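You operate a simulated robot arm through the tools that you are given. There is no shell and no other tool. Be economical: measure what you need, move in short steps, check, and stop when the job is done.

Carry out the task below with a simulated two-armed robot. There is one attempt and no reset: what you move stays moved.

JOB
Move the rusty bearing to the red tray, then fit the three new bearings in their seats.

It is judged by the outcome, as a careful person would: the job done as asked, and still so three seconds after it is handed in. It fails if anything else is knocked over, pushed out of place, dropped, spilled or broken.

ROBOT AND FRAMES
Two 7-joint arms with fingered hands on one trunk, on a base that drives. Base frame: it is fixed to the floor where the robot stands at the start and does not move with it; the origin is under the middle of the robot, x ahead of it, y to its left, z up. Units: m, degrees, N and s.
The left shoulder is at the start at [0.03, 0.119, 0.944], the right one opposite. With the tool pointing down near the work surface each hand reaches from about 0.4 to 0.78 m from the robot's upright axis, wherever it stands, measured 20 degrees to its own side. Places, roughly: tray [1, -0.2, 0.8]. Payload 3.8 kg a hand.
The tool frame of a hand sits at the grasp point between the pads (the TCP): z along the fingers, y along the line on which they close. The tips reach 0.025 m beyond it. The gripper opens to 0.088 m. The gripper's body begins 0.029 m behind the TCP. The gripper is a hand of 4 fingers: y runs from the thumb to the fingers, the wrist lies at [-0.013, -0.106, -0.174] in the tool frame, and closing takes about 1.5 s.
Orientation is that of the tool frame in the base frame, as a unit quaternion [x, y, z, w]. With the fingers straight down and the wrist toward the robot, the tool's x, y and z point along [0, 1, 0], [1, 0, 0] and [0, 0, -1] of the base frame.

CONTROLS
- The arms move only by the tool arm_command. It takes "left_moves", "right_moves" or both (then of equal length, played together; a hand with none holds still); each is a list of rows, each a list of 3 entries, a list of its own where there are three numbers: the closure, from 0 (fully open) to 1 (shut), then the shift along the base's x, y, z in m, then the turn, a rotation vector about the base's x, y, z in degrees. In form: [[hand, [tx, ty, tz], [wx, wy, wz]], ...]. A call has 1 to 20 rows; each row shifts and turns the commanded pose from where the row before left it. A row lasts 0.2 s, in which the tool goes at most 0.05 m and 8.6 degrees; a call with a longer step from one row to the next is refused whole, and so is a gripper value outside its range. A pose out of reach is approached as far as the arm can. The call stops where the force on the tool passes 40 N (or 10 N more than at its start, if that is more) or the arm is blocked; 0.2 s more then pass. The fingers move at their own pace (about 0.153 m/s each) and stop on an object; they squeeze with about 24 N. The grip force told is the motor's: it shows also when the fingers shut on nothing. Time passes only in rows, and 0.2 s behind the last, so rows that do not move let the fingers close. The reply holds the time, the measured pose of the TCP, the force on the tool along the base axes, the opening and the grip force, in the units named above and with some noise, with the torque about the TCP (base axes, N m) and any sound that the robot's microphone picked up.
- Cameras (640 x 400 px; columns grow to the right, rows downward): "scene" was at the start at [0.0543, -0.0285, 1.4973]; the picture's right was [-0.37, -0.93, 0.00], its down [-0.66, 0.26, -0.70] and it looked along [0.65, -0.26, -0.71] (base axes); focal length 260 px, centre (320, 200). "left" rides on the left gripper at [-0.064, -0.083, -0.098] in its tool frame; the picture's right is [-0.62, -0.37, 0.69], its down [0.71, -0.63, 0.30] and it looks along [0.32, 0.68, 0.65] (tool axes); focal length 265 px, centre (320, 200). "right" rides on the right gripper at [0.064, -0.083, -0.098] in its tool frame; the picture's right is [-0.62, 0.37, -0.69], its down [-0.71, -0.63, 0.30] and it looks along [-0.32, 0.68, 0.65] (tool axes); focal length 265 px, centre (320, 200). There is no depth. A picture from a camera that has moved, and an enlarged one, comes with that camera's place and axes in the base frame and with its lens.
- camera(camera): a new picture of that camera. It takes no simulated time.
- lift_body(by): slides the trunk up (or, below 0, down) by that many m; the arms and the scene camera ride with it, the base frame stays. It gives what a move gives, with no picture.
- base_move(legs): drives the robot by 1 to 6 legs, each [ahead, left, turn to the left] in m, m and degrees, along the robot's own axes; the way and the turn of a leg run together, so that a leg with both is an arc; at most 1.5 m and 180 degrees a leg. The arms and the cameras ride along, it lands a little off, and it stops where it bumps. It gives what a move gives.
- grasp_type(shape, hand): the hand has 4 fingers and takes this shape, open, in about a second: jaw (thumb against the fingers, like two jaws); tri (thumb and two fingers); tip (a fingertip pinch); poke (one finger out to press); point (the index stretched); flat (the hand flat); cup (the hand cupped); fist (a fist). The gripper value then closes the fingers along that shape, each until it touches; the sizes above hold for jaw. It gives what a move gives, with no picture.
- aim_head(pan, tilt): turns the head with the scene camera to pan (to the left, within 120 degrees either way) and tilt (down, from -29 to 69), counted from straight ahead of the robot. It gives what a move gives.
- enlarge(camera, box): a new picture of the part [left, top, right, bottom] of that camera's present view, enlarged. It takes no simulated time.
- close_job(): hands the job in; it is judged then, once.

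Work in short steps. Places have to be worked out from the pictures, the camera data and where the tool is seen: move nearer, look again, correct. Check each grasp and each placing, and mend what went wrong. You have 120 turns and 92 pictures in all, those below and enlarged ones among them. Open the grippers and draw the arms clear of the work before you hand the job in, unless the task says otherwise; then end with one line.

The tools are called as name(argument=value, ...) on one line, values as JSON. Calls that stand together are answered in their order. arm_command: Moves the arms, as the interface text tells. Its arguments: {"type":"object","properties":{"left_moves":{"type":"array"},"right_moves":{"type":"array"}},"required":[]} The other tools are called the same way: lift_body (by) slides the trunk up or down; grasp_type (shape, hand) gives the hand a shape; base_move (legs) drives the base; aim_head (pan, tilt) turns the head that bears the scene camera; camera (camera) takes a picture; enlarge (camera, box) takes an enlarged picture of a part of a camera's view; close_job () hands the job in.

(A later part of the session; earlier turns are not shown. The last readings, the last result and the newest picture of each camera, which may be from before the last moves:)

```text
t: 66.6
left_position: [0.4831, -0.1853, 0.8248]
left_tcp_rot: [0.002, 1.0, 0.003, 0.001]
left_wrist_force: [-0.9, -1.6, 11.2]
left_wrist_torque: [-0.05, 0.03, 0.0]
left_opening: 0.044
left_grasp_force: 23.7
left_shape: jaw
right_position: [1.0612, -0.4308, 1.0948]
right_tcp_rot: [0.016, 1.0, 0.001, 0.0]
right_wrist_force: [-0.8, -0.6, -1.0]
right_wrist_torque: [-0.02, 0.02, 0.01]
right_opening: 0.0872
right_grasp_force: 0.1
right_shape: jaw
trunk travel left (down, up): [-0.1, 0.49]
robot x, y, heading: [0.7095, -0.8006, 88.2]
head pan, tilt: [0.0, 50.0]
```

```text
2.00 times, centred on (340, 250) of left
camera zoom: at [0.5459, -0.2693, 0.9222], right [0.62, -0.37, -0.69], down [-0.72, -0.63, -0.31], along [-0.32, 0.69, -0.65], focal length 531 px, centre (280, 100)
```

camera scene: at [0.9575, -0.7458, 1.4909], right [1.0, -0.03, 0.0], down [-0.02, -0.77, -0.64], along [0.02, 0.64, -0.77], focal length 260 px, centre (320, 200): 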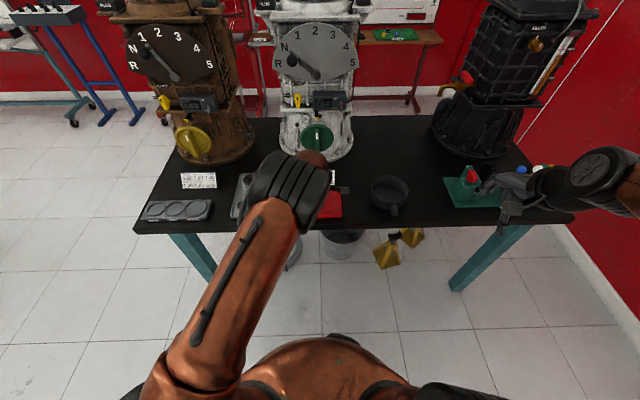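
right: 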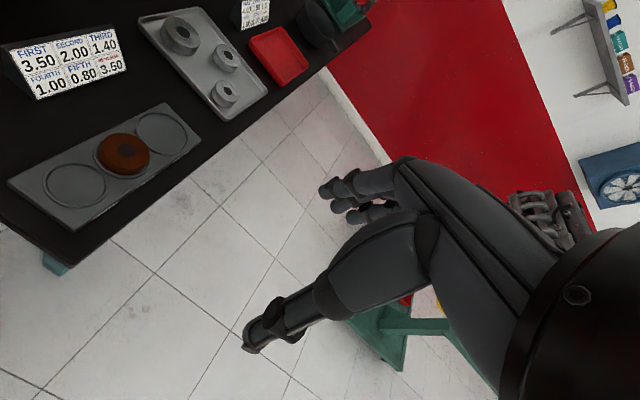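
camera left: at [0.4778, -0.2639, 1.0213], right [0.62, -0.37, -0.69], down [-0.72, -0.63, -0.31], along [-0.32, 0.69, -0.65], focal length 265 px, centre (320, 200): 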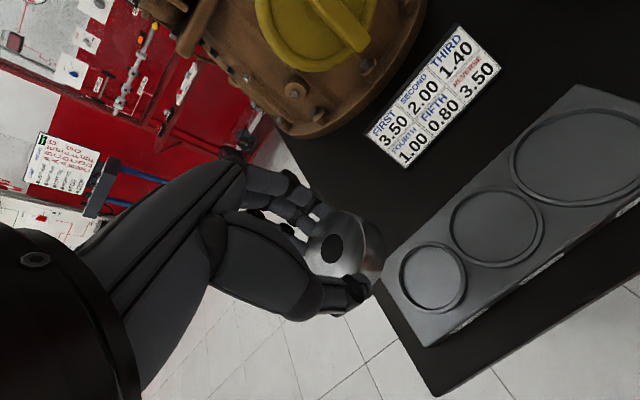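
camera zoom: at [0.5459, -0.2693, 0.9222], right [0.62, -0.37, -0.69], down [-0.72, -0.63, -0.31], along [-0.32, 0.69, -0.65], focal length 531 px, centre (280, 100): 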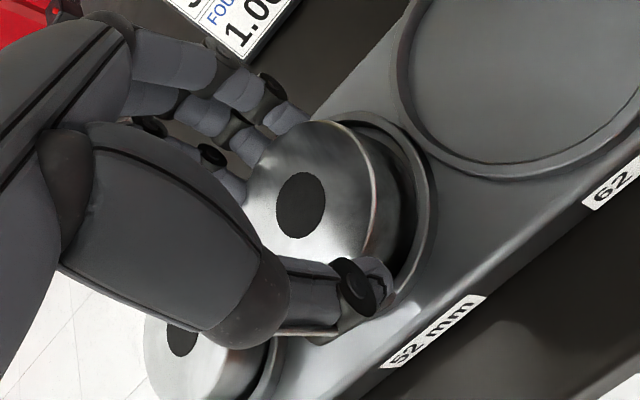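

Central contact (11 N, no torque) at the same height as the seated 47. Release and lift.

arm_command(left_moves=[[0.7, [0, 0, 0.001], [0, 0, 0]], [0.4, [0, 0, 0], [0, 0, 0]], [0.25, [0, 0, 0], [0, 0, 0]], [0.22, [0, 0, 0], [0, 0, 0]], [0.22, [0, 0, 0], [0, 0, 0]], [0.2, [0, 0, 0.01], [0, 0, 0]], [0.2, [0, 0, 0.02], [0, 0, 0]], [0.1, [0, 0, 0.04], [0, 0, 0]], [0, [0, 0, 0.03], [0, 0, 0]]])

enlarge(camera="left", box=[310, 150, 550, 350])

enlarge(camera="scene", box=[215, 175, 285, 225])

```text
t: 68.6
left_position: [0.4833, -0.1875, 0.9236]
left_tcp_rot: [0.002, 1.0, 0.001, 0.0]
left_wrist_force: [-0.1, -0.1, -0.6]
left_wrist_torque: [-0.01, 0.05, -0.01]
left_opening: 0.0874
left_grasp_force: 0.1
left_shape: jaw
right_position: [1.0607, -0.4309, 1.0933]
right_tcp_rot: [0.015, 1.0, 0.0, 0.001]
right_wrist_force: [0.2, 0.5, -0.3]
right_wrist_torque: [0.02, 0.01, 0.02]
right_opening: 0.0878
right_grasp_force: 0.1
right_shape: jaw
trunk travel left (down, up): [-0.1, 0.49]
robot x, y, heading: [0.7124, -0.8022, 88.2]
head pan, tilt: [0.0, 50.0]
```

```text
2.00 times, centred on (430, 250) of left
camera zoom: at [0.5472, -0.271, 1.022], right [0.62, -0.37, -0.69], down [-0.72, -0.63, -0.3], along [-0.32, 0.69, -0.65], focal length 531 px, centre (100, 100)
```

zoom: 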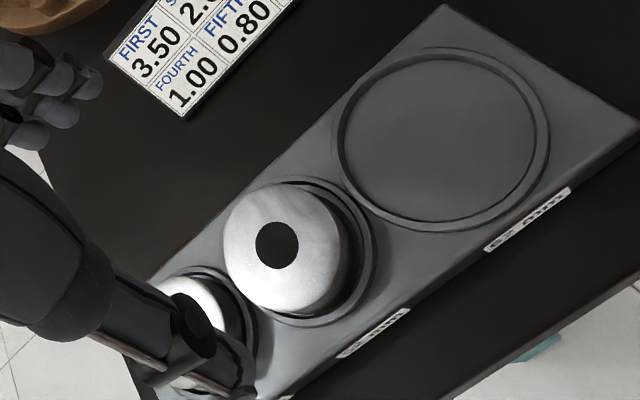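

```text
8.00 times, centred on (250, 200) of scene
camera zoom: at [0.7115, -0.7391, 1.4909], right [1.0, -0.03, 0.0], down [-0.02, -0.77, -0.64], along [0.02, 0.64, -0.77], focal length 2081 px, centre (880, 200)
```

zoom: 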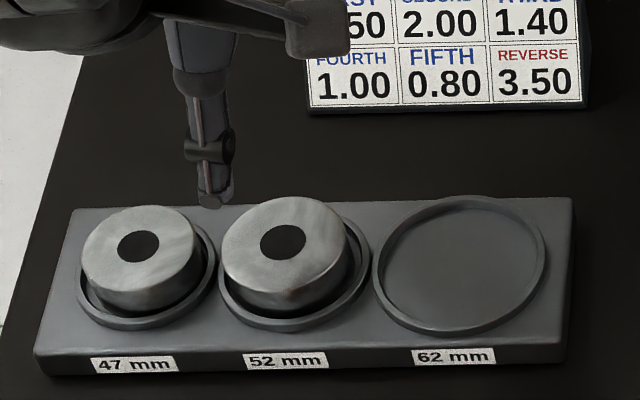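

Both 47 and 52 sit the same way in their rings. For the 62 (near the tray's back-left corner) I'll turn the hand -90° (thumb on its left, fingers on its right) and go above it.

arm_command(left_moves=[[0.13, [0.0205, 0.0105, 0.002], [0, 0, -7.5]], [0.13, [0.0205, 0.0105, 0], [0, 0, -7.5]], [0.13, [0.0205, 0.0105, 0], [0, 0, -7.5]], [0.13, [0.0205, 0.0105, 0], [0, 0, -7.5]], [0.13, [0.0205, 0.0105, 0], [0, 0, -7.5]], [0.13, [0.0205, 0.0105, 0], [0, 0, -7.5]], [0.13, [0.0205, 0.0105, 0], [0, 0, -7.5]], [0.13, [0.0205, 0.0105, 0], [0, 0, -7.5]], [0.13, [0.0205, 0.0105, 0], [0, 0, -7.5]], [0.13, [0.0205, 0.0105, 0], [0, 0, -7.5]], [0.13, [0.0205, 0.0105, 0], [0, 0, -7.5]], [0.13, [0.0205, 0.0105, 0], [0, 0, -7.5]], [0.13, [0, 0, 0], [0, 0, 0]]])

camera(camera="left")

camera(camera="scene")

```text
t: 71.4
left_position: [0.7163, -0.1574, 0.9199]
left_tcp_rot: [0.709, 0.705, 0.001, 0.001]
left_wrist_force: [0.5, -0.4, -0.9]
left_wrist_torque: [0.0, -0.02, 0.03]
left_opening: 0.0764
left_grasp_force: 0.1
left_shape: jaw
left hand out of reach, approached as far as the arm can: row 9, 10, 11, 12
right_position: [1.0613, -0.4295, 1.0941]
right_tcp_rot: [0.015, 1.0, 0.0, 0.0]
right_wrist_force: [0.4, 0.2, -0.7]
right_wrist_torque: [0.01, 0.02, 0.04]
right_opening: 0.0878
right_grasp_force: 0.0
right_shape: jaw
trunk travel left (down, up): [-0.1, 0.49]
robot x, y, heading: [0.7093, -0.7963, 88.3]
head pan, tilt: [0.0, 50.0]
```

```text
25 pictures are left
camera left: at [0.6322, -0.2208, 1.0186], right [-0.37, -0.62, -0.69], down [-0.63, 0.72, -0.31], along [0.69, 0.32, -0.65], focal length 265 px, centre (320, 200)
```

left: 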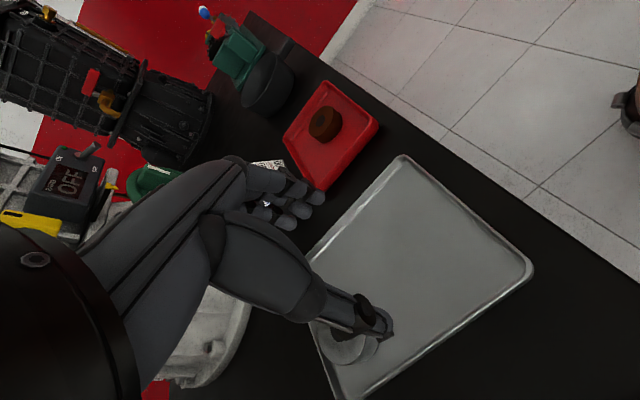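

```text
24 pictures are left
camera scene: at [0.7113, -0.7386, 1.4909], right [1.0, -0.03, 0.0], down [-0.02, -0.77, -0.64], along [0.02, 0.64, -0.77], focal length 260 px, centre (320, 200)
```

scene: 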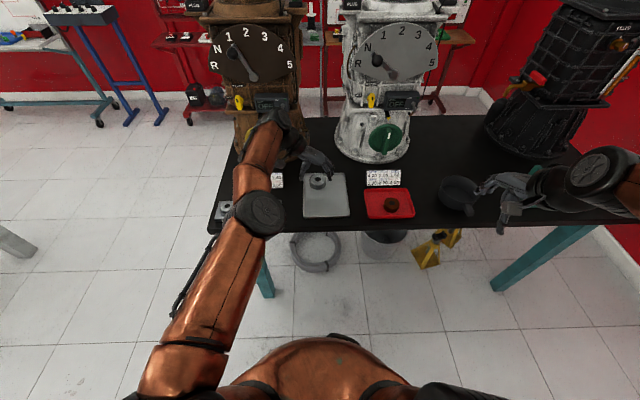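

Y is out of reach at -90° (stopped at y=-0.157). I first pull the commanded pose back 0.1 m, then will drive the base closer.

arm_command(left_moves=[[0.13, [0, -0.05, 0], [0, 0, 0]], [0.13, [0, -0.05, 0], [0, 0, 0]], [0.13, [0, 0, 0], [0, 0, 0]]])

```text
t: 72.2
left_position: [0.718, -0.159, 0.9209]
left_tcp_rot: [0.709, 0.706, 0.0, 0.002]
left_wrist_force: [0.8, -0.7, 0.0]
left_wrist_torque: [0.0, 0.03, 0.02]
left_opening: 0.0768
left_grasp_force: 0.0
left_shape: jaw
left hand out of reach, approached as far as the arm can: row 1, 2
right_position: [1.0622, -0.431, 1.0935]
right_tcp_rot: [0.014, 1.0, 0.001, 0.0]
right_wrist_force: [-0.3, 0.0, -0.3]
right_wrist_torque: [-0.04, 0.0, 0.0]
right_opening: 0.0874
right_grasp_force: 0.0
right_shape: jaw
trunk travel left (down, up): [-0.1, 0.49]
robot x, y, heading: [0.7095, -0.796, 88.2]
head pan, tilt: [0.0, 50.0]
```

Commanded pose is back in reach. Drive 0.10 m ahead.

base_move(legs=[[0.1, 0, 0]])

camera(camera="left")

```text
t: 73.3
left_position: [0.7193, -0.0557, 0.9192]
left_tcp_rot: [0.708, 0.706, -0.001, 0.0]
left_wrist_force: [0.4, 0.0, -0.8]
left_wrist_torque: [-0.01, -0.02, -0.01]
left_opening: 0.0766
left_grasp_force: 0.0
left_shape: jaw
right_position: [1.0642, -0.3279, 1.0938]
right_tcp_rot: [0.014, 1.0, -0.001, -0.001]
right_wrist_force: [-0.8, 0.5, -0.2]
right_wrist_torque: [-0.02, 0.01, -0.01]
right_opening: 0.0875
right_grasp_force: 0.1
right_shape: jaw
trunk travel left (down, up): [-0.1, 0.49]
robot x, y, heading: [0.715, -0.6985, 88.5]
head pan, tilt: [0.0, 50.0]
```

```text
23 pictures are left
camera left: at [0.6368, -0.1206, 1.0185], right [-0.37, -0.62, -0.69], down [-0.63, 0.72, -0.31], along [0.68, 0.32, -0.65], focal length 265 px, centre (320, 200)
```

left: 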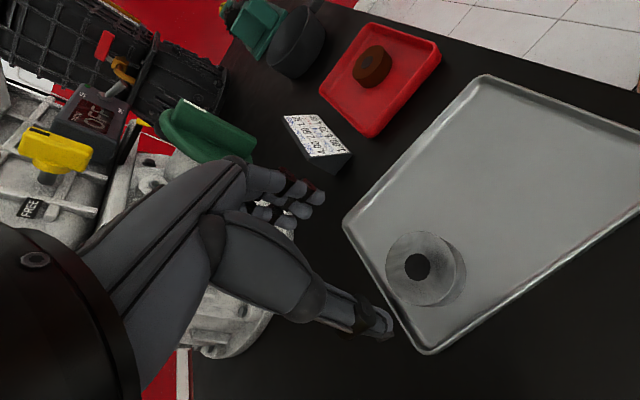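

62 bearing ≈ (0.726,-0.058), with ~10 mm to the back rim and ~20 mm to the left rim: thumb fits. Descend to z≈0.85 and read the pose.

arm_command(left_moves=[[0.13, [0, 0, -0.035], [0, 0, 0]], [0.13, [0, 0, -0.035], [0, 0, 0]], [0.13, [0, 0, 0], [0, 0, 0]]])

enlarge(camera="left", box=[220, 150, 460, 350])

```text
t: 74.1
left_position: [0.7198, -0.0612, 0.8517]
left_tcp_rot: [0.708, 0.706, 0.001, 0.0]
left_wrist_force: [0.4, -0.8, 0.6]
left_wrist_torque: [0.02, 0.0, -0.01]
left_opening: 0.0765
left_grasp_force: 0.0
left_shape: jaw
left hand out of reach, approached as far as the arm can: row 2
right_position: [1.0636, -0.3301, 1.0938]
right_tcp_rot: [0.014, 1.0, 0.0, -0.001]
right_wrist_force: [0.4, -0.4, -0.5]
right_wrist_torque: [-0.03, 0.01, 0.04]
right_opening: 0.0877
right_grasp_force: 0.1
right_shape: jaw
trunk travel left (down, up): [-0.1, 0.49]
robot x, y, heading: [0.7171, -0.6936, 88.3]
head pan, tilt: [0.0, 50.0]
```

```text
2.00 times, centred on (340, 250) of left
camera zoom: at [0.6359, -0.1255, 0.9507], right [-0.37, -0.62, -0.69], down [-0.63, 0.72, -0.31], along [0.69, 0.32, -0.65], focal length 531 px, centre (280, 100)
```

zoom: 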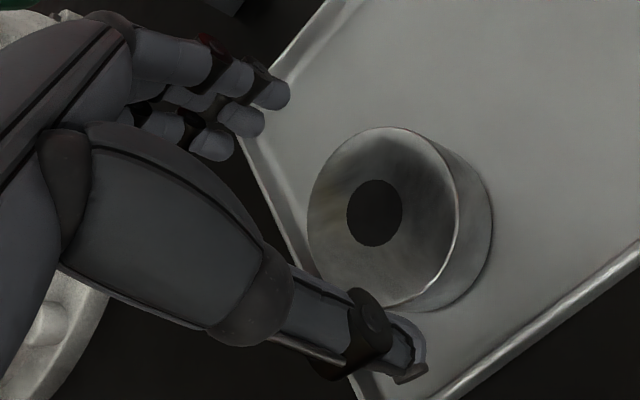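

Still slightly out of reach. Pull the hand 50 mm back, then drive 50 mm ahead.

arm_command(left_moves=[[0.13, [0, -0.05, 0], [0, 0, 0]], [0.13, [0, 0, 0], [0, 0, 0]]])

base_move(legs=[[0.05, 0, 0]])

arm_command(left_moves=[[0.13, [0, 0, 0], [0, 0, 0]]])

```text
t: 74.7
left_position: [0.719, -0.0619, 0.8525]
left_tcp_rot: [0.708, 0.706, 0.0, 0.0]
left_wrist_force: [-0.3, -0.2, 1.0]
left_wrist_torque: [-0.01, -0.03, 0.0]
left_opening: 0.0765
left_grasp_force: 0.1
left_shape: jaw
left hand out of reach, approached as far as the arm can: row 1
right_position: [1.0645, -0.3298, 1.0937]
right_tcp_rot: [0.014, 1.0, -0.001, 0.0]
right_wrist_force: [0.7, -0.4, 0.0]
right_wrist_torque: [0.01, -0.03, -0.02]
right_opening: 0.0877
right_grasp_force: 0.1
right_shape: jaw
trunk travel left (down, up): [-0.1, 0.49]
robot x, y, heading: [0.7141, -0.6955, 88.0]
head pan, tilt: [0.0, 50.0]
```

```text
t: 75.8
left_position: [0.7218, -0.0191, 0.849]
left_tcp_rot: [0.709, 0.705, -0.002, 0.002]
left_wrist_force: [0.5, -0.4, 0.4]
left_wrist_torque: [0.01, 0.01, -0.03]
left_opening: 0.0765
left_grasp_force: 0.0
left_shape: jaw
right_position: [1.0637, -0.2855, 1.0953]
right_tcp_rot: [0.013, 1.0, 0.002, 0.0]
right_wrist_force: [-0.4, 0.1, 0.0]
right_wrist_torque: [-0.04, 0.0, 0.02]
right_opening: 0.0876
right_grasp_force: 0.1
right_shape: jaw
trunk travel left (down, up): [-0.1, 0.49]
robot x, y, heading: [0.7165, -0.6509, 88.5]
head pan, tilt: [0.0, 50.0]
stopped in leg 1: the robot was blocked; the commanded pose is now the measured one
```

```text
t: 76.2
left_position: [0.7213, -0.0186, 0.8501]
left_tcp_rot: [0.709, 0.705, -0.004, 0.001]
left_wrist_force: [0.0, 0.5, -0.5]
left_wrist_torque: [-0.01, 0.0, -0.02]
left_opening: 0.0767
left_grasp_force: 0.1
left_shape: jaw
right_position: [1.0644, -0.2854, 1.094]
right_tcp_rot: [0.013, 1.0, 0.001, 0.0]
right_wrist_force: [-0.4, -0.7, -0.3]
right_wrist_torque: [-0.03, -0.05, -0.04]
right_opening: 0.0877
right_grasp_force: 0.3
right_shape: jaw
trunk travel left (down, up): [-0.1, 0.49]
robot x, y, heading: [0.7162, -0.6498, 88.4]
head pan, tilt: [0.0, 50.0]
```

The drive was blocked. Look before anything else.

camera(camera="scene")

camera(camera="left")

```text
21 pictures are left
camera scene: at [0.7155, -0.595, 1.491], right [1.0, -0.03, 0.0], down [-0.02, -0.76, -0.64], along [0.02, 0.64, -0.76], focal length 260 px, centre (320, 200)
```

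scene: 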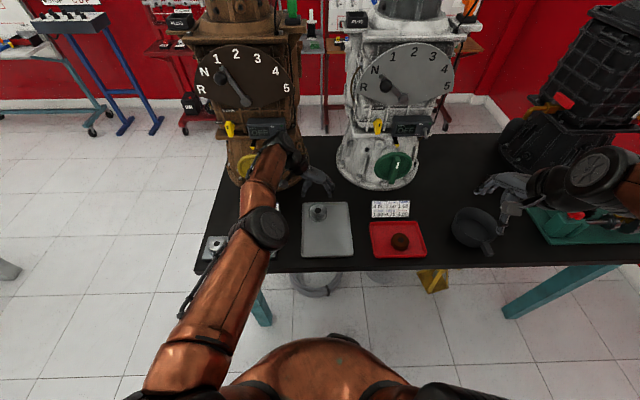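

```text
20 pictures are left
camera left: at [0.6378, -0.0818, 0.949], right [-0.37, -0.62, -0.69], down [-0.63, 0.72, -0.31], along [0.69, 0.32, -0.66], focal length 265 px, centre (320, 200)
```

left: 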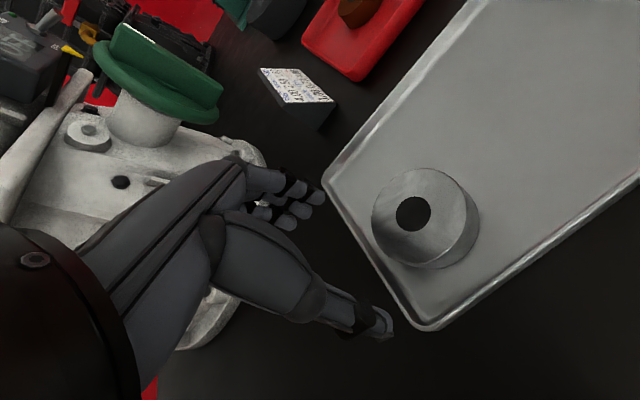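

The left wrist was probably touching the brown gearbox; back off 43 mm and also 7 mm right (the base can supply the missing x).

base_move(legs=[[-0.043, -0.007, 0]])

enlarge(camera="left", box=[220, 150, 460, 350])

camera(camera="scene")

```text
t: 77.1
left_position: [0.7277, -0.0632, 0.8505]
left_tcp_rot: [0.71, 0.705, -0.003, 0.003]
left_wrist_force: [-0.1, 0.6, 1.3]
left_wrist_torque: [0.02, 0.03, 0.03]
left_opening: 0.0769
left_grasp_force: 0.2
left_shape: jaw
right_position: [1.0704, -0.3284, 1.0948]
right_tcp_rot: [0.014, 1.0, 0.002, -0.001]
right_wrist_force: [0.8, -0.5, 1.0]
right_wrist_torque: [0.0, 0.0, 0.04]
right_opening: 0.0876
right_grasp_force: 0.1
right_shape: jaw
trunk travel left (down, up): [-0.1, 0.49]
robot x, y, heading: [0.7228, -0.6967, 88.4]
head pan, tilt: [0.0, 50.0]
```

```text
2.00 times, centred on (340, 250) of left
camera zoom: at [0.6441, -0.1253, 0.9487], right [-0.37, -0.62, -0.69], down [-0.63, 0.72, -0.31], along [0.69, 0.32, -0.66], focal length 531 px, centre (280, 100)
```

zoom: 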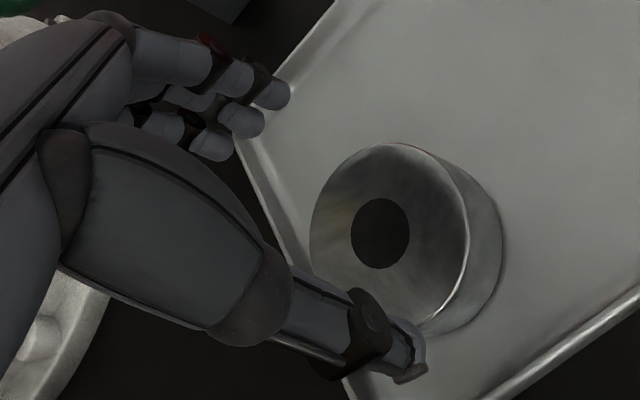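

```text
18 pictures are left
camera scene: at [0.7218, -0.6383, 1.491], right [1.0, -0.03, 0.0], down [-0.02, -0.76, -0.64], along [0.02, 0.64, -0.76], focal length 260 px, centre (320, 200)
```

scene: 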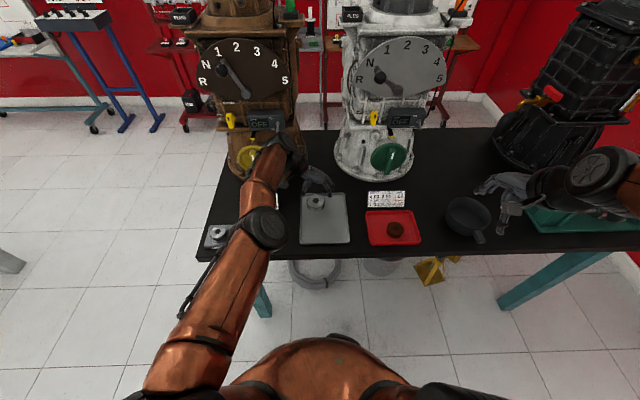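

62 is ≈(0.724,-0.061); TCP (0.7277,-0.063). Shift (-3,+2) mm and creep to z≈0.812.

arm_command(left_moves=[[0.13, [-0.003, 0.002, -0.01], [0, 0, 0]], [0.13, [0, 0, -0.01], [0, 0, 0]], [0.13, [0, 0, -0.008], [0, 0, 0]], [0.13, [0, 0, -0.005], [0, 0, 0]], [0.13, [0, 0, -0.005], [0, 0, 0]], [0.13, [0, 0, 0], [0, 0, 0]]])

enlarge(camera="left", box=[220, 150, 460, 350])

```text
t: 78.5
left_position: [0.7232, -0.0634, 0.8114]
left_tcp_rot: [0.709, 0.705, -0.003, 0.003]
left_wrist_force: [-0.5, 0.7, -0.5]
left_wrist_torque: [0.0, 0.03, 0.02]
left_opening: 0.0769
left_grasp_force: 0.1
left_shape: jaw
left hand out of reach, approached as far as the arm can: row 3
right_position: [1.0699, -0.3272, 1.094]
right_tcp_rot: [0.014, 1.0, 0.0, 0.001]
right_wrist_force: [0.4, 0.4, 0.3]
right_wrist_torque: [-0.01, -0.04, -0.01]
right_opening: 0.0879
right_grasp_force: 0.1
right_shape: jaw
trunk travel left (down, up): [-0.1, 0.49]
robot x, y, heading: [0.7217, -0.6933, 88.4]
head pan, tilt: [0.0, 50.0]
```

```text
2.00 times, centred on (340, 250) of left
camera zoom: at [0.6395, -0.1258, 0.9103], right [-0.37, -0.62, -0.69], down [-0.63, 0.72, -0.31], along [0.69, 0.31, -0.66], focal length 531 px, centre (280, 100)
```

zoom: 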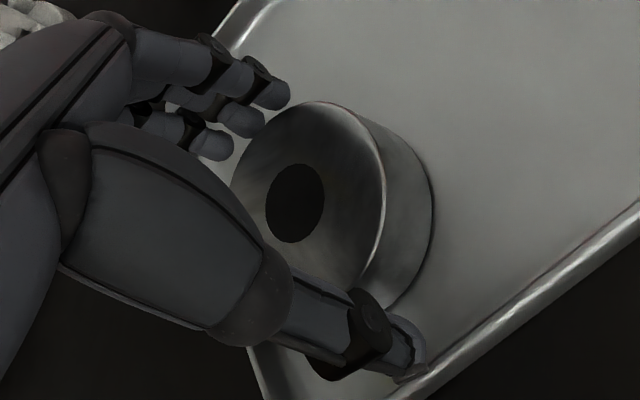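

Centred within ~1.5 mm. Close and lift slightly.

arm_command(left_moves=[[0.4, [0, 0, 0], [0, 0, 0]], [0.7, [0, 0, 0], [0, 0, 0]], [1, [0, 0, 0], [0, 0, 0]], [1, [0, 0, 0], [0, 0, 0]], [1, [0, 0, 0], [0, 0, 0]], [1, [0, 0, 0], [0, 0, 0]], [1, [0, 0, 0], [0, 0, 0]], [1, [0, 0, 0], [0, 0, 0]], [1, [0, 0, 0.01], [0, 0, 0]], [1, [0, 0, 0.02], [0, 0, 0]], [1, [0, 0, 0], [0, 0, 0]]])

enlarge(camera="left", box=[220, 150, 460, 350])

```text
t: 80.9
left_position: [0.7259, -0.0623, 0.8408]
left_tcp_rot: [0.709, 0.705, -0.004, 0.004]
left_wrist_force: [0.6, -0.8, -3.1]
left_wrist_torque: [-0.03, -0.03, 0.01]
left_opening: 0.0544
left_grasp_force: 24.4
left_shape: jaw
right_position: [1.0704, -0.3262, 1.0943]
right_tcp_rot: [0.014, 1.0, 0.0, 0.0]
right_wrist_force: [-0.1, -0.7, 0.9]
right_wrist_torque: [-0.01, 0.0, 0.0]
right_opening: 0.0875
right_grasp_force: 0.1
right_shape: jaw
trunk travel left (down, up): [-0.1, 0.49]
robot x, y, heading: [0.7163, -0.6935, 88.5]
head pan, tilt: [0.0, 50.0]
```

```text
2.00 times, centred on (340, 250) of left
camera zoom: at [0.6409, -0.1243, 0.9398], right [-0.37, -0.63, -0.68], down [-0.62, 0.72, -0.31], along [0.69, 0.31, -0.66], focal length 531 px, centre (280, 100)
```

zoom: 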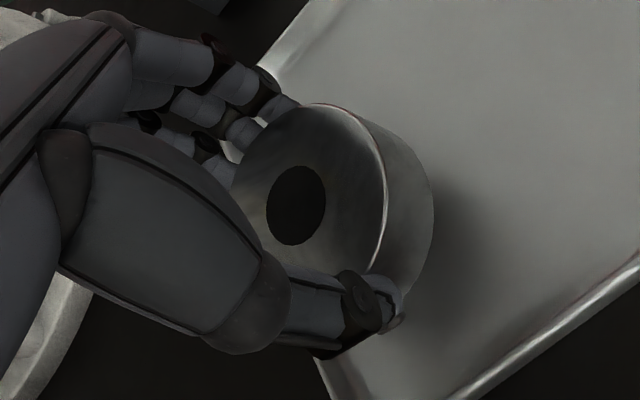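

62 is held firmly (0.0544). Raise, turn back +90° and carry toward the 62 seat at ≈(0.554,-0.185).

arm_command(left_moves=[[1, [0, 0, 0.04], [0, 0, 0]], [1, [0, -0.01, 0.045], [0, 0, 0]], [1, [0, -0.01, 0], [0, 0, 7.5]], [1, [0, -0.01, 0], [0, 0, 7.5]], [1, [-0.01, -0.01, 0], [0, 0, 7.5]], [1, [-0.01, -0.01, 0], [0, 0, 7.5]], [1, [-0.016, -0.01, 0], [0, 0, 7.5]], [1, [-0.016, -0.01, 0], [0, 0, 7.5]], [1, [-0.02, -0.01, 0], [0, 0, 7.5]], [1, [-0.02, -0.01, 0], [0, 0, 7.5]], [1, [-0.02, -0.01, 0], [0, 0, 7.5]], [1, [-0.02, -0.01, 0], [0, 0, 7.5]], [1, [-0.02, -0.007, 0], [0, 0, 7.5]], [1, [-0.02, -0.006, 0], [0, 0, 7.5]], [1, [0, 0, 0], [0, 0, 0]]])

camera(camera="left")

```text
t: 83.7
left_position: [0.6183, 0.0586, 0.9261]
left_tcp_rot: [0.097, 0.995, -0.008, 0.013]
left_wrist_force: [14.9, -12.6, 4.5]
left_wrist_torque: [0.46, 0.19, -0.49]
left_opening: 0.0543
left_grasp_force: 24.0
left_shape: jaw
left hand out of reach, approached as far as the arm can: row 2, 3, 4, 5, 6, 7, 8, 9, 10, 11, 12, 13
right_position: [1.0732, -0.3288, 1.0951]
right_tcp_rot: [0.015, 1.0, 0.001, 0.0]
right_wrist_force: [0.0, -0.4, 0.6]
right_wrist_torque: [-0.03, 0.0, 0.0]
right_opening: 0.0877
right_grasp_force: 0.1
right_shape: jaw
trunk travel left (down, up): [-0.1, 0.49]
robot x, y, heading: [0.7211, -0.6933, 88.2]
head pan, tilt: [0.0, 50.0]
stopped in row 13 (left hand): the force on the tool passed its limit at 49 N (the readings are from after the stop); the commanded pose is now the measured one
```

```text
15 pictures are left
camera left: at [0.6629, -0.0339, 1.0268], right [0.55, -0.5, -0.67], down [-0.82, -0.49, -0.31], along [-0.17, 0.72, -0.67], focal length 265 px, centre (320, 200)
```

left: 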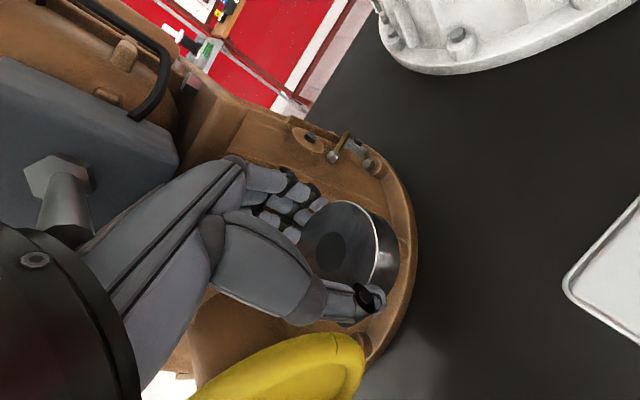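

The arm slid sideways into the brown gearbox and stopped by force; the bearing is still held. Retreat gently along +x/-y, away from the contact.

arm_command(left_moves=[[1, [0.01, -0.008, 0.002], [0, 0, 0]], [1, [0.015, -0.01, 0.003], [0, 0, 0]], [1, [0.02, -0.015, 0.003], [0, 0, 0]], [1, [0.02, -0.02, 0], [0, 0, 0]]])

```text
t: 84.7
left_position: [0.6828, 0.0533, 0.9326]
left_tcp_rot: [0.094, 0.995, -0.009, 0.01]
left_wrist_force: [-0.3, -0.1, -2.4]
left_wrist_torque: [0.0, -0.01, -0.01]
left_opening: 0.0539
left_grasp_force: 23.7
left_shape: jaw
left hand out of reach, approached as far as the arm can: row 1, 2, 3, 4
right_position: [1.0723, -0.3276, 1.0947]
right_tcp_rot: [0.016, 1.0, 0.0, -0.001]
right_wrist_force: [-0.9, 0.2, 1.0]
right_wrist_torque: [-0.01, 0.03, 0.02]
right_opening: 0.0875
right_grasp_force: 0.0
right_shape: jaw
trunk travel left (down, up): [-0.1, 0.49]
robot x, y, heading: [0.7212, -0.6959, 88.1]
head pan, tilt: [0.0, 50.0]
```

Free. The arm is nearly stretched; back the base off 0.15 m to get clear of the gearboxes.

base_move(legs=[[-0.15, 0, 0]])

camera(camera="scene")

```text
t: 86.0
left_position: [0.6753, -0.0981, 0.9319]
left_tcp_rot: [0.093, 0.996, -0.01, 0.011]
left_wrist_force: [0.0, 0.0, -1.9]
left_wrist_torque: [0.04, 0.01, -0.02]
left_opening: 0.0541
left_grasp_force: 24.0
left_shape: jaw
right_position: [1.0683, -0.4782, 1.0949]
right_tcp_rot: [0.014, 1.0, 0.0, -0.001]
right_wrist_force: [0.9, 0.7, 0.0]
right_wrist_torque: [0.0, 0.01, -0.03]
right_opening: 0.0875
right_grasp_force: 0.0
right_shape: jaw
trunk travel left (down, up): [-0.1, 0.49]
robot x, y, heading: [0.7169, -0.8443, 88.3]
head pan, tilt: [0.0, 50.0]
```

```text
14 pictures are left
camera scene: at [0.7173, -0.787, 1.4909], right [1.0, -0.03, 0.0], down [-0.02, -0.77, -0.64], along [0.02, 0.64, -0.77], focal length 260 px, centre (320, 200)
```

scene: 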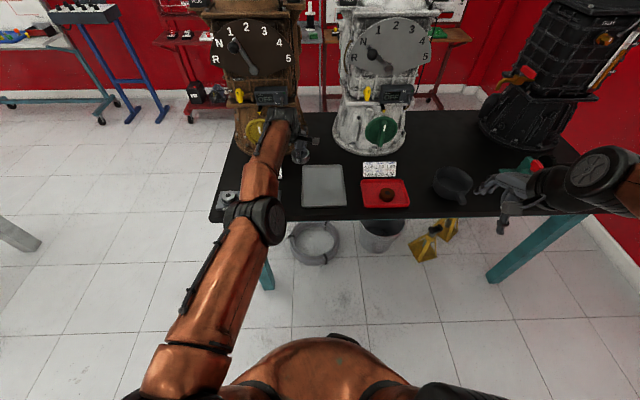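

Nothing looks displaced. Pull the hand in by -y to get the arm out of its stretch, and check.

arm_command(left_moves=[[1, [0, -0.04, 0], [0, 0, 0]], [1, [0, -0.04, 0], [0, 0, 0]], [1, [0, 0, 0], [0, 0, 0]]])

```text
t: 86.8
left_position: [0.6808, -0.0986, 0.9315]
left_tcp_rot: [0.094, 0.995, -0.011, 0.01]
left_wrist_force: [-0.2, 0.7, -3.0]
left_wrist_torque: [0.0, 0.01, 0.0]
left_opening: 0.054
left_grasp_force: 24.5
left_shape: jaw
left hand out of reach, approached as far as the arm can: row 1, 2
right_position: [1.0669, -0.4764, 1.0932]
right_tcp_rot: [0.015, 1.0, 0.0, 0.0]
right_wrist_force: [-0.1, 0.4, 1.0]
right_wrist_torque: [0.01, 0.0, -0.05]
right_opening: 0.0877
right_grasp_force: 0.2
right_shape: jaw
trunk travel left (down, up): [-0.1, 0.49]
robot x, y, heading: [0.7142, -0.8479, 88.4]
head pan, tilt: [0.0, 50.0]
```

The elbow is straight (singular). Try combining a lift and the remaining yaw to break out.

arm_command(left_moves=[[1, [0, 0, 0.04], [0, 0, 5]], [1, [0, 0, 0.04], [0, 0, 5]], [1, [0, 0, 0.04], [0, 0, 0]], [1, [0, 0, 0], [0, 0, 0]], [1, [0, 0, 0], [0, 0, 0]]])

```text
t: 88.0
left_position: [0.678, -0.1104, 1.0504]
left_tcp_rot: [0.006, 1.0, -0.01, 0.012]
left_wrist_force: [-0.6, 0.1, -4.2]
left_wrist_torque: [-0.02, 0.02, 0.0]
left_opening: 0.0541
left_grasp_force: 24.1
left_shape: jaw
left hand out of reach, approached as far as the arm can: row 2, 3
right_position: [1.0671, -0.4764, 1.0944]
right_tcp_rot: [0.015, 1.0, 0.0, 0.0]
right_wrist_force: [-0.3, -0.2, 0.1]
right_wrist_torque: [0.0, 0.01, 0.03]
right_opening: 0.0878
right_grasp_force: 0.0
right_shape: jaw
trunk travel left (down, up): [-0.1, 0.49]
robot x, y, heading: [0.7151, -0.8423, 88.5]
head pan, tilt: [0.0, 50.0]
```

Z, x and yaw respond but not radial motion. Give it several small inward rows to see whether it unbends.

arm_command(left_moves=[[1, [0, -0.01, 0.0], [0, 0, 0]], [1, [0, -0.01, 0], [0, 0, 0]], [1, [0, -0.01, 0], [0, 0, 0]], [1, [0, -0.01, 0], [0, 0, 0]], [1, [0, -0.01, 0], [0, 0, 0]], [1, [0, -0.01, 0], [0, 0, 0]], [1, [0, -0.01, 0], [0, 0, 0]], [1, [0, -0.01, 0], [0, 0, 0]]])

```text
t: 89.8
left_position: [0.6956, -0.12, 1.0704]
left_tcp_rot: [0.006, 1.0, -0.01, 0.011]
left_wrist_force: [0.6, -0.7, -3.0]
left_wrist_torque: [0.0, 0.03, 0.02]
left_opening: 0.054
left_grasp_force: 23.9
left_shape: jaw
left hand out of reach, approached as far as the arm can: row 1, 2, 3, 4, 5, 6, 7, 8
right_position: [1.0685, -0.4771, 1.0943]
right_tcp_rot: [0.015, 1.0, 0.0, 0.0]
right_wrist_force: [-0.5, 0.3, 0.1]
right_wrist_torque: [0.0, 0.01, 0.0]
right_opening: 0.0876
right_grasp_force: 0.0
right_shape: jaw
trunk travel left (down, up): [-0.1, 0.49]
robot x, y, heading: [0.7183, -0.8478, 88.2]
head pan, tilt: [0.0, 50.0]
```

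The elbow seems swivelled to the wrong side. Back the base 0.15 m more for safe space, then swing the hand left (-x), reversing the earlier sequence.

base_move(legs=[[-0.15, 0, 0]])

arm_command(left_moves=[[1, [-0.04, 0, 0], [0, 0, 0]], [1, [-0.04, 0, 0], [0, 0, 0]], [1, [-0.04, 0, 0], [0, 0, 0]], [1, [-0.04, 0, 0], [0, 0, 0]], [1, [-0.04, 0, 0], [0, 0, 0]], [1, [0, 0, 0], [0, 0, 0]]])

camera(camera="scene")

```text
t: 91.2
left_position: [0.69, -0.2682, 1.0696]
left_tcp_rot: [0.006, 1.0, -0.01, 0.011]
left_wrist_force: [0.7, 0.7, -2.5]
left_wrist_torque: [0.01, -0.06, -0.04]
left_opening: 0.0543
left_grasp_force: 23.6
left_shape: jaw
right_position: [1.0625, -0.6275, 1.094]
right_tcp_rot: [0.015, 1.0, 0.001, 0.0]
right_wrist_force: [-0.2, -0.1, 0.7]
right_wrist_torque: [0.01, -0.01, 0.01]
right_opening: 0.0876
right_grasp_force: 0.0
right_shape: jaw
trunk travel left (down, up): [-0.1, 0.49]
robot x, y, heading: [0.711, -0.9922, 88.2]
head pan, tilt: [0.0, 50.0]
```

```text
t: 92.6
left_position: [0.4904, -0.2557, 1.0726]
left_tcp_rot: [0.006, 1.0, -0.01, 0.011]
left_wrist_force: [0.6, -0.3, -3.4]
left_wrist_torque: [0.03, 0.03, -0.03]
left_opening: 0.0541
left_grasp_force: 24.0
left_shape: jaw
left hand out of reach, approached as far as the arm can: row 1, 2, 3
right_position: [1.0621, -0.6247, 1.0942]
right_tcp_rot: [0.015, 1.0, 0.001, 0.0]
right_wrist_force: [0.8, -0.1, -0.3]
right_wrist_torque: [-0.03, 0.04, 0.02]
right_opening: 0.0877
right_grasp_force: 0.1
right_shape: jaw
trunk travel left (down, up): [-0.1, 0.49]
robot x, y, heading: [0.7123, -0.9912, 88.3]
head pan, tilt: [0.0, 50.0]
```

```text
13 pictures are left
camera scene: at [0.7135, -0.9337, 1.4908], right [1.0, -0.03, 0.0], down [-0.02, -0.77, -0.64], along [0.02, 0.64, -0.77], focal length 260 px, centre (320, 200)
```

scene: 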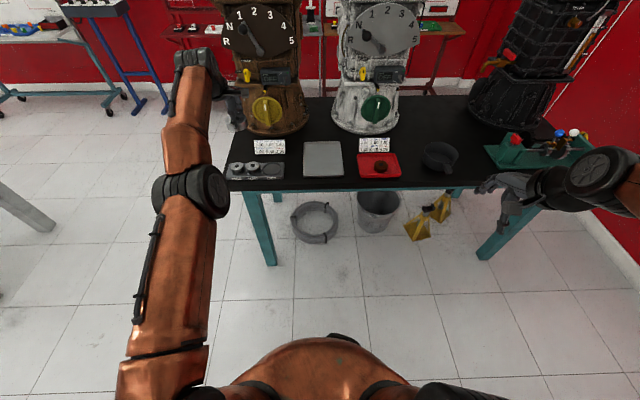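

Table looks untouched and the last rows were in reach. Now try pulling in along -y.

arm_command(left_moves=[[1, [0, -0.03, 0], [0, 0, 0]], [1, [0, -0.03, 0], [0, 0, 0]], [1, [0, -0.03, 0], [0, 0, 0]], [1, [0, 0, 0], [0, 0, 0]]])

```text
t: 93.6
left_position: [0.4838, -0.2643, 1.0945]
left_tcp_rot: [0.006, 1.0, -0.011, 0.011]
left_wrist_force: [0.5, 0.4, -2.0]
left_wrist_torque: [0.0, -0.02, 0.0]
left_opening: 0.054
left_grasp_force: 23.5
left_shape: jaw
left hand out of reach, approached as far as the arm can: row 1, 2, 3
right_position: [1.0623, -0.6249, 1.0944]
right_tcp_rot: [0.015, 1.0, 0.0, 0.0]
right_wrist_force: [-0.1, 0.2, 0.5]
right_wrist_torque: [-0.03, 0.0, 0.02]
right_opening: 0.0877
right_grasp_force: 0.1
right_shape: jaw
trunk travel left (down, up): [-0.1, 0.49]
robot x, y, heading: [0.7163, -0.9925, 88.1]
head pan, tilt: [0.0, 50.0]
```

Wrist limit suspected: in free space, tilt the fingers forward (about +x), pull in, and later tilt back.

arm_command(left_moves=[[1, [0, 0, 0], [8, 0, 0]], [1, [0, 0, 0], [8, 0, 0]], [1, [0, 0, 0], [8, 0, 0]], [1, [0, 0, 0], [8, 0, 0]], [1, [0, 0, 0], [8, 0, 0]], [1, [0, -0.03, 0], [0, 0, 0]], [1, [0, -0.03, 0], [0, 0, 0]], [1, [0, -0.03, 0], [0, 0, 0]], [1, [0, 0, 0], [0, 0, 0]]])

```text
t: 95.6
left_position: [0.4585, -0.1624, 1.1322]
left_tcp_rot: [0.009, 0.943, 0.332, 0.008]
left_wrist_force: [0.5, -0.3, -2.8]
left_wrist_torque: [-0.05, 0.02, 0.01]
left_opening: 0.0538
left_grasp_force: 23.7
left_shape: jaw
left hand out of reach, approached as far as the arm can: row 1, 2, 3, 4, 5, 6, 7, 8
right_position: [1.0629, -0.6253, 1.0949]
right_tcp_rot: [0.015, 1.0, 0.0, 0.0]
right_wrist_force: [-0.5, 0.3, -1.2]
right_wrist_torque: [0.02, -0.01, 0.0]
right_opening: 0.0878
right_grasp_force: 0.0
right_shape: jaw
trunk travel left (down, up): [-0.1, 0.49]
robot x, y, heading: [0.7148, -0.9913, 88.4]
head pan, tilt: [0.0, 50.0]
```

Elbow is straight. Try an up-and-in diagonal to make the elbow flex.

arm_command(left_moves=[[1, [0, -0.02, 0.045], [0, 0, 0]], [1, [0, -0.02, 0.045], [0, 0, 0]], [1, [0, -0.02, 0.045], [0, 0, 0]], [1, [0, -0.02, 0.045], [0, 0, 0]], [1, [0, 0, 0], [0, 0, 0]]])

```text
t: 96.8
left_position: [0.4557, -0.228, 1.3172]
left_tcp_rot: [0.01, 0.943, 0.331, 0.009]
left_wrist_force: [0.2, 0.2, -3.6]
left_wrist_torque: [-0.01, 0.01, 0.03]
left_opening: 0.054
left_grasp_force: 23.8
left_shape: jaw
left hand out of reach, approached as far as the arm can: row 1, 2, 4
right_position: [1.0625, -0.6258, 1.0933]
right_tcp_rot: [0.015, 1.0, 0.0, 0.001]
right_wrist_force: [0.2, 0.1, 0.0]
right_wrist_torque: [-0.02, 0.0, 0.02]
right_opening: 0.0877
right_grasp_force: 0.0
right_shape: jaw
trunk travel left (down, up): [-0.1, 0.49]
robot x, y, heading: [0.7116, -0.9944, 88.3]
head pan, tilt: [0.0, 50.0]
```

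Row 3 was reached; continue inward now.

arm_command(left_moves=[[1, [0, -0.03, 0.02], [0, 0, 0]], [1, [0, -0.03, 0.02], [0, 0, 0]], [1, [0, -0.03, 0.02], [0, 0, 0]], [1, [0, -0.04, 0], [0, 0, 0]], [1, [0, -0.04, 0], [0, 0, 0]], [1, [0, -0.04, 0], [0, 0, 0]], [1, [0, 0, 0], [0, 0, 0]]])

```text
t: 98.4
left_position: [0.4298, -0.3409, 1.4585]
left_tcp_rot: [0.01, 0.943, 0.331, 0.01]
left_wrist_force: [-0.1, 0.4, -3.2]
left_wrist_torque: [-0.06, -0.03, 0.0]
left_opening: 0.0537
left_grasp_force: 24.2
left_shape: jaw
left hand out of reach, approached as far as the arm can: row 1, 2, 3, 4, 5, 6
right_position: [1.0624, -0.6244, 1.0938]
right_tcp_rot: [0.015, 1.0, 0.001, 0.0]
right_wrist_force: [0.0, 0.2, -1.2]
right_wrist_torque: [0.01, 0.0, -0.01]
right_opening: 0.0877
right_grasp_force: 0.1
right_shape: jaw
trunk travel left (down, up): [-0.1, 0.49]
robot x, y, heading: [0.713, -0.9907, 88.2]
head pan, tilt: [0.0, 50.0]
```

It slides up along the sphere, so flexion must move the wrist down in this swivel. Try down-and-in.

arm_command(left_moves=[[1, [0, 0, -0.045], [0, 0, 0]], [1, [0, 0, -0.045], [0, 0, 0]], [1, [0, 0, -0.045], [0, 0, 0]], [1, [0, 0, -0.045], [0, 0, 0]], [1, [0, 0, -0.045], [0, 0, 0]], [1, [0, 0, 0], [0, 0, 0]]])

```text
t: 99.8
left_position: [0.3997, -0.2371, 1.3085]
left_tcp_rot: [0.01, 0.943, 0.332, 0.008]
left_wrist_force: [-0.1, -0.4, -2.7]
left_wrist_torque: [-0.01, -0.05, 0.02]
left_opening: 0.0538
left_grasp_force: 24.2
left_shape: jaw
left hand out of reach, approached as far as the arm can: row 1, 2, 3, 4, 5
right_position: [1.0625, -0.627, 1.094]
right_tcp_rot: [0.015, 1.0, 0.0, -0.001]
right_wrist_force: [-0.4, -0.3, -0.4]
right_wrist_torque: [-0.02, 0.03, 0.0]
right_opening: 0.0876
right_grasp_force: 0.0
right_shape: jaw
trunk travel left (down, up): [-0.1, 0.49]
robot x, y, heading: [0.7117, -0.9925, 88.1]
head pan, tilt: [0.0, 50.0]
```

Try the lateral direction: swing -x, which was in reach before.

arm_command(left_moves=[[1, [-0.045, 0.04, 0], [0, 0, 0]], [1, [-0.045, 0.04, 0], [0, 0, 0]], [1, [-0.045, 0.04, 0], [0, 0, 0]], [1, [0, 0.04, 0], [0, 0, 0]], [1, [0, 0.03, 0], [0, 0, 0]], [1, [0, 0, 0], [0, 0, 0]]])

```text
refused: row 1 steps farther than a row can; nothing moved
```

Steps were too long; use smaller ones.

arm_command(left_moves=[[1, [-0.04, 0.025, 0], [0, 0, 0]], [1, [-0.04, 0.025, 0], [0, 0, 0]], [1, [-0.04, 0.025, 0], [0, 0, 0]], [1, [-0.04, 0.025, 0], [0, 0, 0]], [1, [-0.04, 0.025, 0], [0, 0, 0]], [1, [0, 0, 0], [0, 0, 0]]])

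```text
t: 101.2
left_position: [0.3416, -0.2407, 1.2761]
left_tcp_rot: [0.011, 0.943, 0.333, 0.009]
left_wrist_force: [-0.8, 0.2, -2.2]
left_wrist_torque: [-0.06, -0.06, -0.03]
left_opening: 0.0539
left_grasp_force: 23.7
left_shape: jaw
left hand out of reach, approached as far as the arm can: row 1, 2, 3, 4, 5
right_position: [1.063, -0.6262, 1.0938]
right_tcp_rot: [0.015, 1.0, 0.0, 0.0]
right_wrist_force: [-0.1, 0.0, 0.2]
right_wrist_torque: [0.01, 0.03, 0.02]
right_opening: 0.0877
right_grasp_force: 0.1
right_shape: jaw
trunk travel left (down, up): [-0.1, 0.49]
robot x, y, heading: [0.7136, -0.9933, 88.4]
head pan, tilt: [0.0, 50.0]
```

Try a yaw swing instead: undo the tilt, then yaw +45° (that configuration worked earlier), here in free space.

arm_command(left_moves=[[1, [0.02, 0, 0], [-8, 0, 0]], [1, [0.02, 0, 0], [-8, 0, 0]], [1, [0.02, 0, 0], [-8, 0, 0]], [1, [0.02, 0, 0], [-8, 0, 0]], [1, [0.02, 0, 0], [-8, 0, 0]], [1, [0, 0, 0], [0, 0, 7.5]], [1, [0, 0, 0], [0, 0, 7.5]], [1, [0, 0, 0], [0, 0, 7.5]], [1, [0, 0, 0], [0, 0, 7.5]], [1, [0, 0, 0], [0, 0, 7.5]], [1, [0, 0, 0], [0, 0, 7.5]], [1, [0, 0, 0], [0, 0, 0]], [1, [0, 0, 0], [0, 0, 0]]])

```text
t: 104.0
left_position: [0.4682, -0.3314, 1.2244]
left_tcp_rot: [-0.377, 0.926, -0.004, 0.014]
left_wrist_force: [0.6, -0.3, -2.9]
left_wrist_torque: [-0.01, 0.0, 0.0]
left_opening: 0.0535
left_grasp_force: 23.6
left_shape: jaw
left hand out of reach, approached as far as the arm can: row 1, 2, 3, 4, 5, 11
right_position: [1.0622, -0.6256, 1.0944]
right_tcp_rot: [0.015, 1.0, 0.0, 0.0]
right_wrist_force: [-0.6, -0.5, -0.1]
right_wrist_torque: [0.01, 0.03, -0.02]
right_opening: 0.0877
right_grasp_force: 0.1
right_shape: jaw
trunk travel left (down, up): [-0.1, 0.49]
robot x, y, heading: [0.7107, -0.9938, 88.2]
head pan, tilt: [0.0, 50.0]
```

Several rows were in reach. Test pulling in (-y) and toward the centre (+x) now.

arm_command(left_moves=[[1, [0.03, -0.03, 0], [0, 0, 0]], [1, [0.03, -0.03, 0], [0, 0, 0]], [1, [0.03, -0.03, 0], [0, 0, 0]], [1, [0.03, -0.03, 0], [0, 0, 0]], [1, [0, 0, 0], [0, 0, 0]]])

```text
t: 105.2
left_position: [0.5972, -0.3784, 1.2747]
left_tcp_rot: [-0.378, 0.926, -0.007, 0.014]
left_wrist_force: [0.3, 0.0, -4.1]
left_wrist_torque: [-0.04, -0.01, 0.01]
left_opening: 0.0538
left_grasp_force: 23.4
left_shape: jaw
left hand out of reach, approached as far as the arm can: row 1, 2, 3, 4
right_position: [1.062, -0.6246, 1.0938]
right_tcp_rot: [0.014, 1.0, 0.0, 0.001]
right_wrist_force: [0.4, 0.2, -0.5]
right_wrist_torque: [0.01, 0.03, 0.0]
right_opening: 0.0878
right_grasp_force: 0.1
right_shape: jaw
trunk travel left (down, up): [-0.1, 0.49]
robot x, y, heading: [0.7118, -0.9899, 88.5]
head pan, tilt: [0.0, 50.0]
```

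Base moves reset the commanded pose. Reset it with a tiny move, then re-trace the reverse of the original swing: yaw to -60° at a stretched-out pose, lowering to z≈0.95.

base_move(legs=[[-0.01, 0, 0]])

arm_command(left_moves=[[1, [0.004, 0.006, -0.022], [0, 0, -7.5]], [1, [0.004, 0.006, -0.022], [0, 0, -7.5]], [1, [0.004, 0.006, -0.022], [0, 0, -7.5]], [1, [0.004, 0.006, -0.022], [0, 0, -7.5]], [1, [0.004, 0.006, -0.022], [0, 0, -7.5]], [1, [0.004, 0.006, -0.022], [0, 0, -7.5]], [1, [0.004, 0.006, -0.022], [0, 0, -7.5]], [1, [0.004, 0.006, -0.022], [0, 0, -7.5]], [1, [0.004, 0.006, -0.022], [0, 0, -7.5]], [1, [0.004, 0.006, -0.022], [0, 0, -7.5]], [1, [0.004, 0.006, -0.022], [0, 0, -7.5]], [1, [0.004, 0.006, -0.022], [0, 0, -7.5]], [1, [0.004, 0.006, -0.022], [0, 0, -7.5]], [1, [0.004, 0.006, -0.022], [0, 0, -7.5]], [1, [0, 0, 0], [0, 0, 0]]])

```text
t: 106.0
left_position: [0.5986, -0.3888, 1.274]
left_tcp_rot: [-0.377, 0.926, -0.006, 0.013]
left_wrist_force: [-0.1, 0.2, -2.3]
left_wrist_torque: [-0.04, 0.01, -0.01]
left_opening: 0.0535
left_grasp_force: 23.9
left_shape: jaw
right_position: [1.0629, -0.6361, 1.0953]
right_tcp_rot: [0.015, 1.0, 0.0, 0.001]
right_wrist_force: [-1.2, 0.1, 0.9]
right_wrist_torque: [0.02, -0.01, -0.01]
right_opening: 0.0879
right_grasp_force: 0.0
right_shape: jaw
trunk travel left (down, up): [-0.1, 0.49]
robot x, y, heading: [0.7132, -1.0028, 88.3]
head pan, tilt: [0.0, 50.0]
```

```text
t: 109.2
left_position: [0.6603, -0.3134, 0.9839]
left_tcp_rot: [0.506, 0.862, -0.015, 0.004]
left_wrist_force: [0.2, 0.2, -3.2]
left_wrist_torque: [-0.01, -0.03, -0.01]
left_opening: 0.0536
left_grasp_force: 23.8
left_shape: jaw
left hand out of reach, approached as far as the arm can: row 1, 2, 3, 4, 5, 6, 10, 11, 12, 13, 14
right_position: [1.0625, -0.6349, 1.0939]
right_tcp_rot: [0.015, 1.0, -0.001, 0.0]
right_wrist_force: [-0.4, 0.3, 0.7]
right_wrist_torque: [0.0, -0.02, 0.0]
right_opening: 0.0878
right_grasp_force: 0.1
right_shape: jaw
trunk travel left (down, up): [-0.1, 0.49]
robot x, y, heading: [0.7145, -1.0058, 88.5]
head pan, tilt: [0.0, 50.0]
```

Close to the wanted pose. Now reverse-swing to yaw 0 while moving left and slightly in.

arm_command(left_moves=[[1, [-0.0205, -0.0105, -0.005], [0, 0, 7.5]], [1, [-0.0205, -0.0105, -0.005], [0, 0, 7.5]], [1, [-0.0205, -0.0105, -0.005], [0, 0, 7.5]], [1, [-0.0205, -0.0105, -0.005], [0, 0, 7.5]], [1, [-0.0205, -0.0105, -0.005], [0, 0, 7.5]], [1, [-0.0205, -0.0105, -0.005], [0, 0, 7.5]], [1, [-0.0205, -0.0105, -0.005], [0, 0, 7.5]], [1, [-0.0205, -0.0105, -0.005], [0, 0, 7.5]], [1, [0, 0, 0], [0, 0, 0]]])

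```text
t: 111.2
left_position: [0.4876, -0.2491, 0.9556]
left_tcp_rot: [0.004, 1.0, -0.013, 0.01]
left_wrist_force: [-0.1, 0.7, -2.9]
left_wrist_torque: [0.0, -0.02, -0.02]
left_opening: 0.0538
left_grasp_force: 23.9
left_shape: jaw
left hand out of reach, approached as far as the arm can: row 1, 2, 3, 4, 5, 6, 7, 8
right_position: [1.0625, -0.636, 1.0942]
right_tcp_rot: [0.014, 1.0, 0.0, 0.0]
right_wrist_force: [-0.3, -0.1, 0.1]
right_wrist_torque: [0.01, 0.04, -0.01]
right_opening: 0.0872
right_grasp_force: 0.1
right_shape: jaw
trunk travel left (down, up): [-0.1, 0.49]
robot x, y, heading: [0.7115, -1.0037, 88.3]
head pan, tilt: [0.0, 50.0]
```

The arm stays stretched but x, z and yaw track fine; y can come from the base. Reset the command with a 10 mm forward drive, shift x to 0.554, level the tool, and lower to z≈0.87.

base_move(legs=[[0.01, 0, 0]])

arm_command(left_moves=[[1, [0.033, 0, 0], [1.5, 1.1, 0.4]], [1, [0.033, 0, 0], [0, 0, 0]], [1, [0, 0.005, -0.03], [0, 0, 0]], [1, [0, 0.005, -0.03], [0, 0, 0]], [1, [0, 0.005, -0.025], [0, 0, 0]], [1, [0, 0, 0], [0, 0, 0]]])

```text
t: 111.9
left_position: [0.4886, -0.2384, 0.9556]
left_tcp_rot: [0.007, 1.0, -0.012, 0.011]
left_wrist_force: [0.2, -0.2, -2.2]
left_wrist_torque: [0.0, 0.01, 0.0]
left_opening: 0.0534
left_grasp_force: 24.0
left_shape: jaw
right_position: [1.0621, -0.6236, 1.0948]
right_tcp_rot: [0.015, 1.0, 0.0, 0.0]
right_wrist_force: [0.0, -0.2, -0.5]
right_wrist_torque: [-0.01, 0.01, 0.01]
right_opening: 0.0876
right_grasp_force: 0.2
right_shape: jaw
trunk travel left (down, up): [-0.1, 0.49]
robot x, y, heading: [0.7106, -0.9932, 88.6]
head pan, tilt: [0.0, 50.0]
```

```text
t: 113.3
left_position: [0.5526, -0.2323, 0.8734]
left_tcp_rot: [0.002, 1.0, 0.001, 0.001]
left_wrist_force: [-0.1, -0.5, -3.1]
left_wrist_torque: [-0.01, -0.02, 0.02]
left_opening: 0.0537
left_grasp_force: 24.5
left_shape: jaw
left hand out of reach, approached as far as the arm can: row 1, 4, 5
right_position: [1.0628, -0.6257, 1.0936]
right_tcp_rot: [0.015, 1.0, -0.001, 0.0]
right_wrist_force: [-0.1, 0.0, 0.1]
right_wrist_torque: [0.02, 0.01, 0.02]
right_opening: 0.0878
right_grasp_force: 0.0
right_shape: jaw
trunk travel left (down, up): [-0.1, 0.49]
robot x, y, heading: [0.7145, -0.9923, 88.3]
head pan, tilt: [0.0, 50.0]
```

Tracking well now. Test whether inward y responds.

arm_command(left_moves=[[1, [0, -0.015, 0], [0, 0, 0]], [1, [0, -0.01, 0], [0, 0, 0]], [1, [0, 0, 0], [0, 0, 0]]])

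```text
t: 114.1
left_position: [0.5506, -0.2324, 0.8727]
left_tcp_rot: [0.003, 1.0, 0.001, 0.001]
left_wrist_force: [0.4, 0.2, -2.9]
left_wrist_torque: [0.02, -0.01, -0.02]
left_opening: 0.0539
left_grasp_force: 23.7
left_shape: jaw
left hand out of reach, approached as far as the arm can: row 1, 2
right_position: [1.0629, -0.6269, 1.0941]
right_tcp_rot: [0.014, 1.0, 0.0, 0.0]
right_wrist_force: [0.2, 0.2, -0.7]
right_wrist_torque: [0.01, -0.01, -0.03]
right_opening: 0.0875
right_grasp_force: 0.1
right_shape: jaw
trunk travel left (down, up): [-0.1, 0.49]
robot x, y, heading: [0.713, -0.9924, 88.3]
head pan, tilt: [0.0, 50.0]
```

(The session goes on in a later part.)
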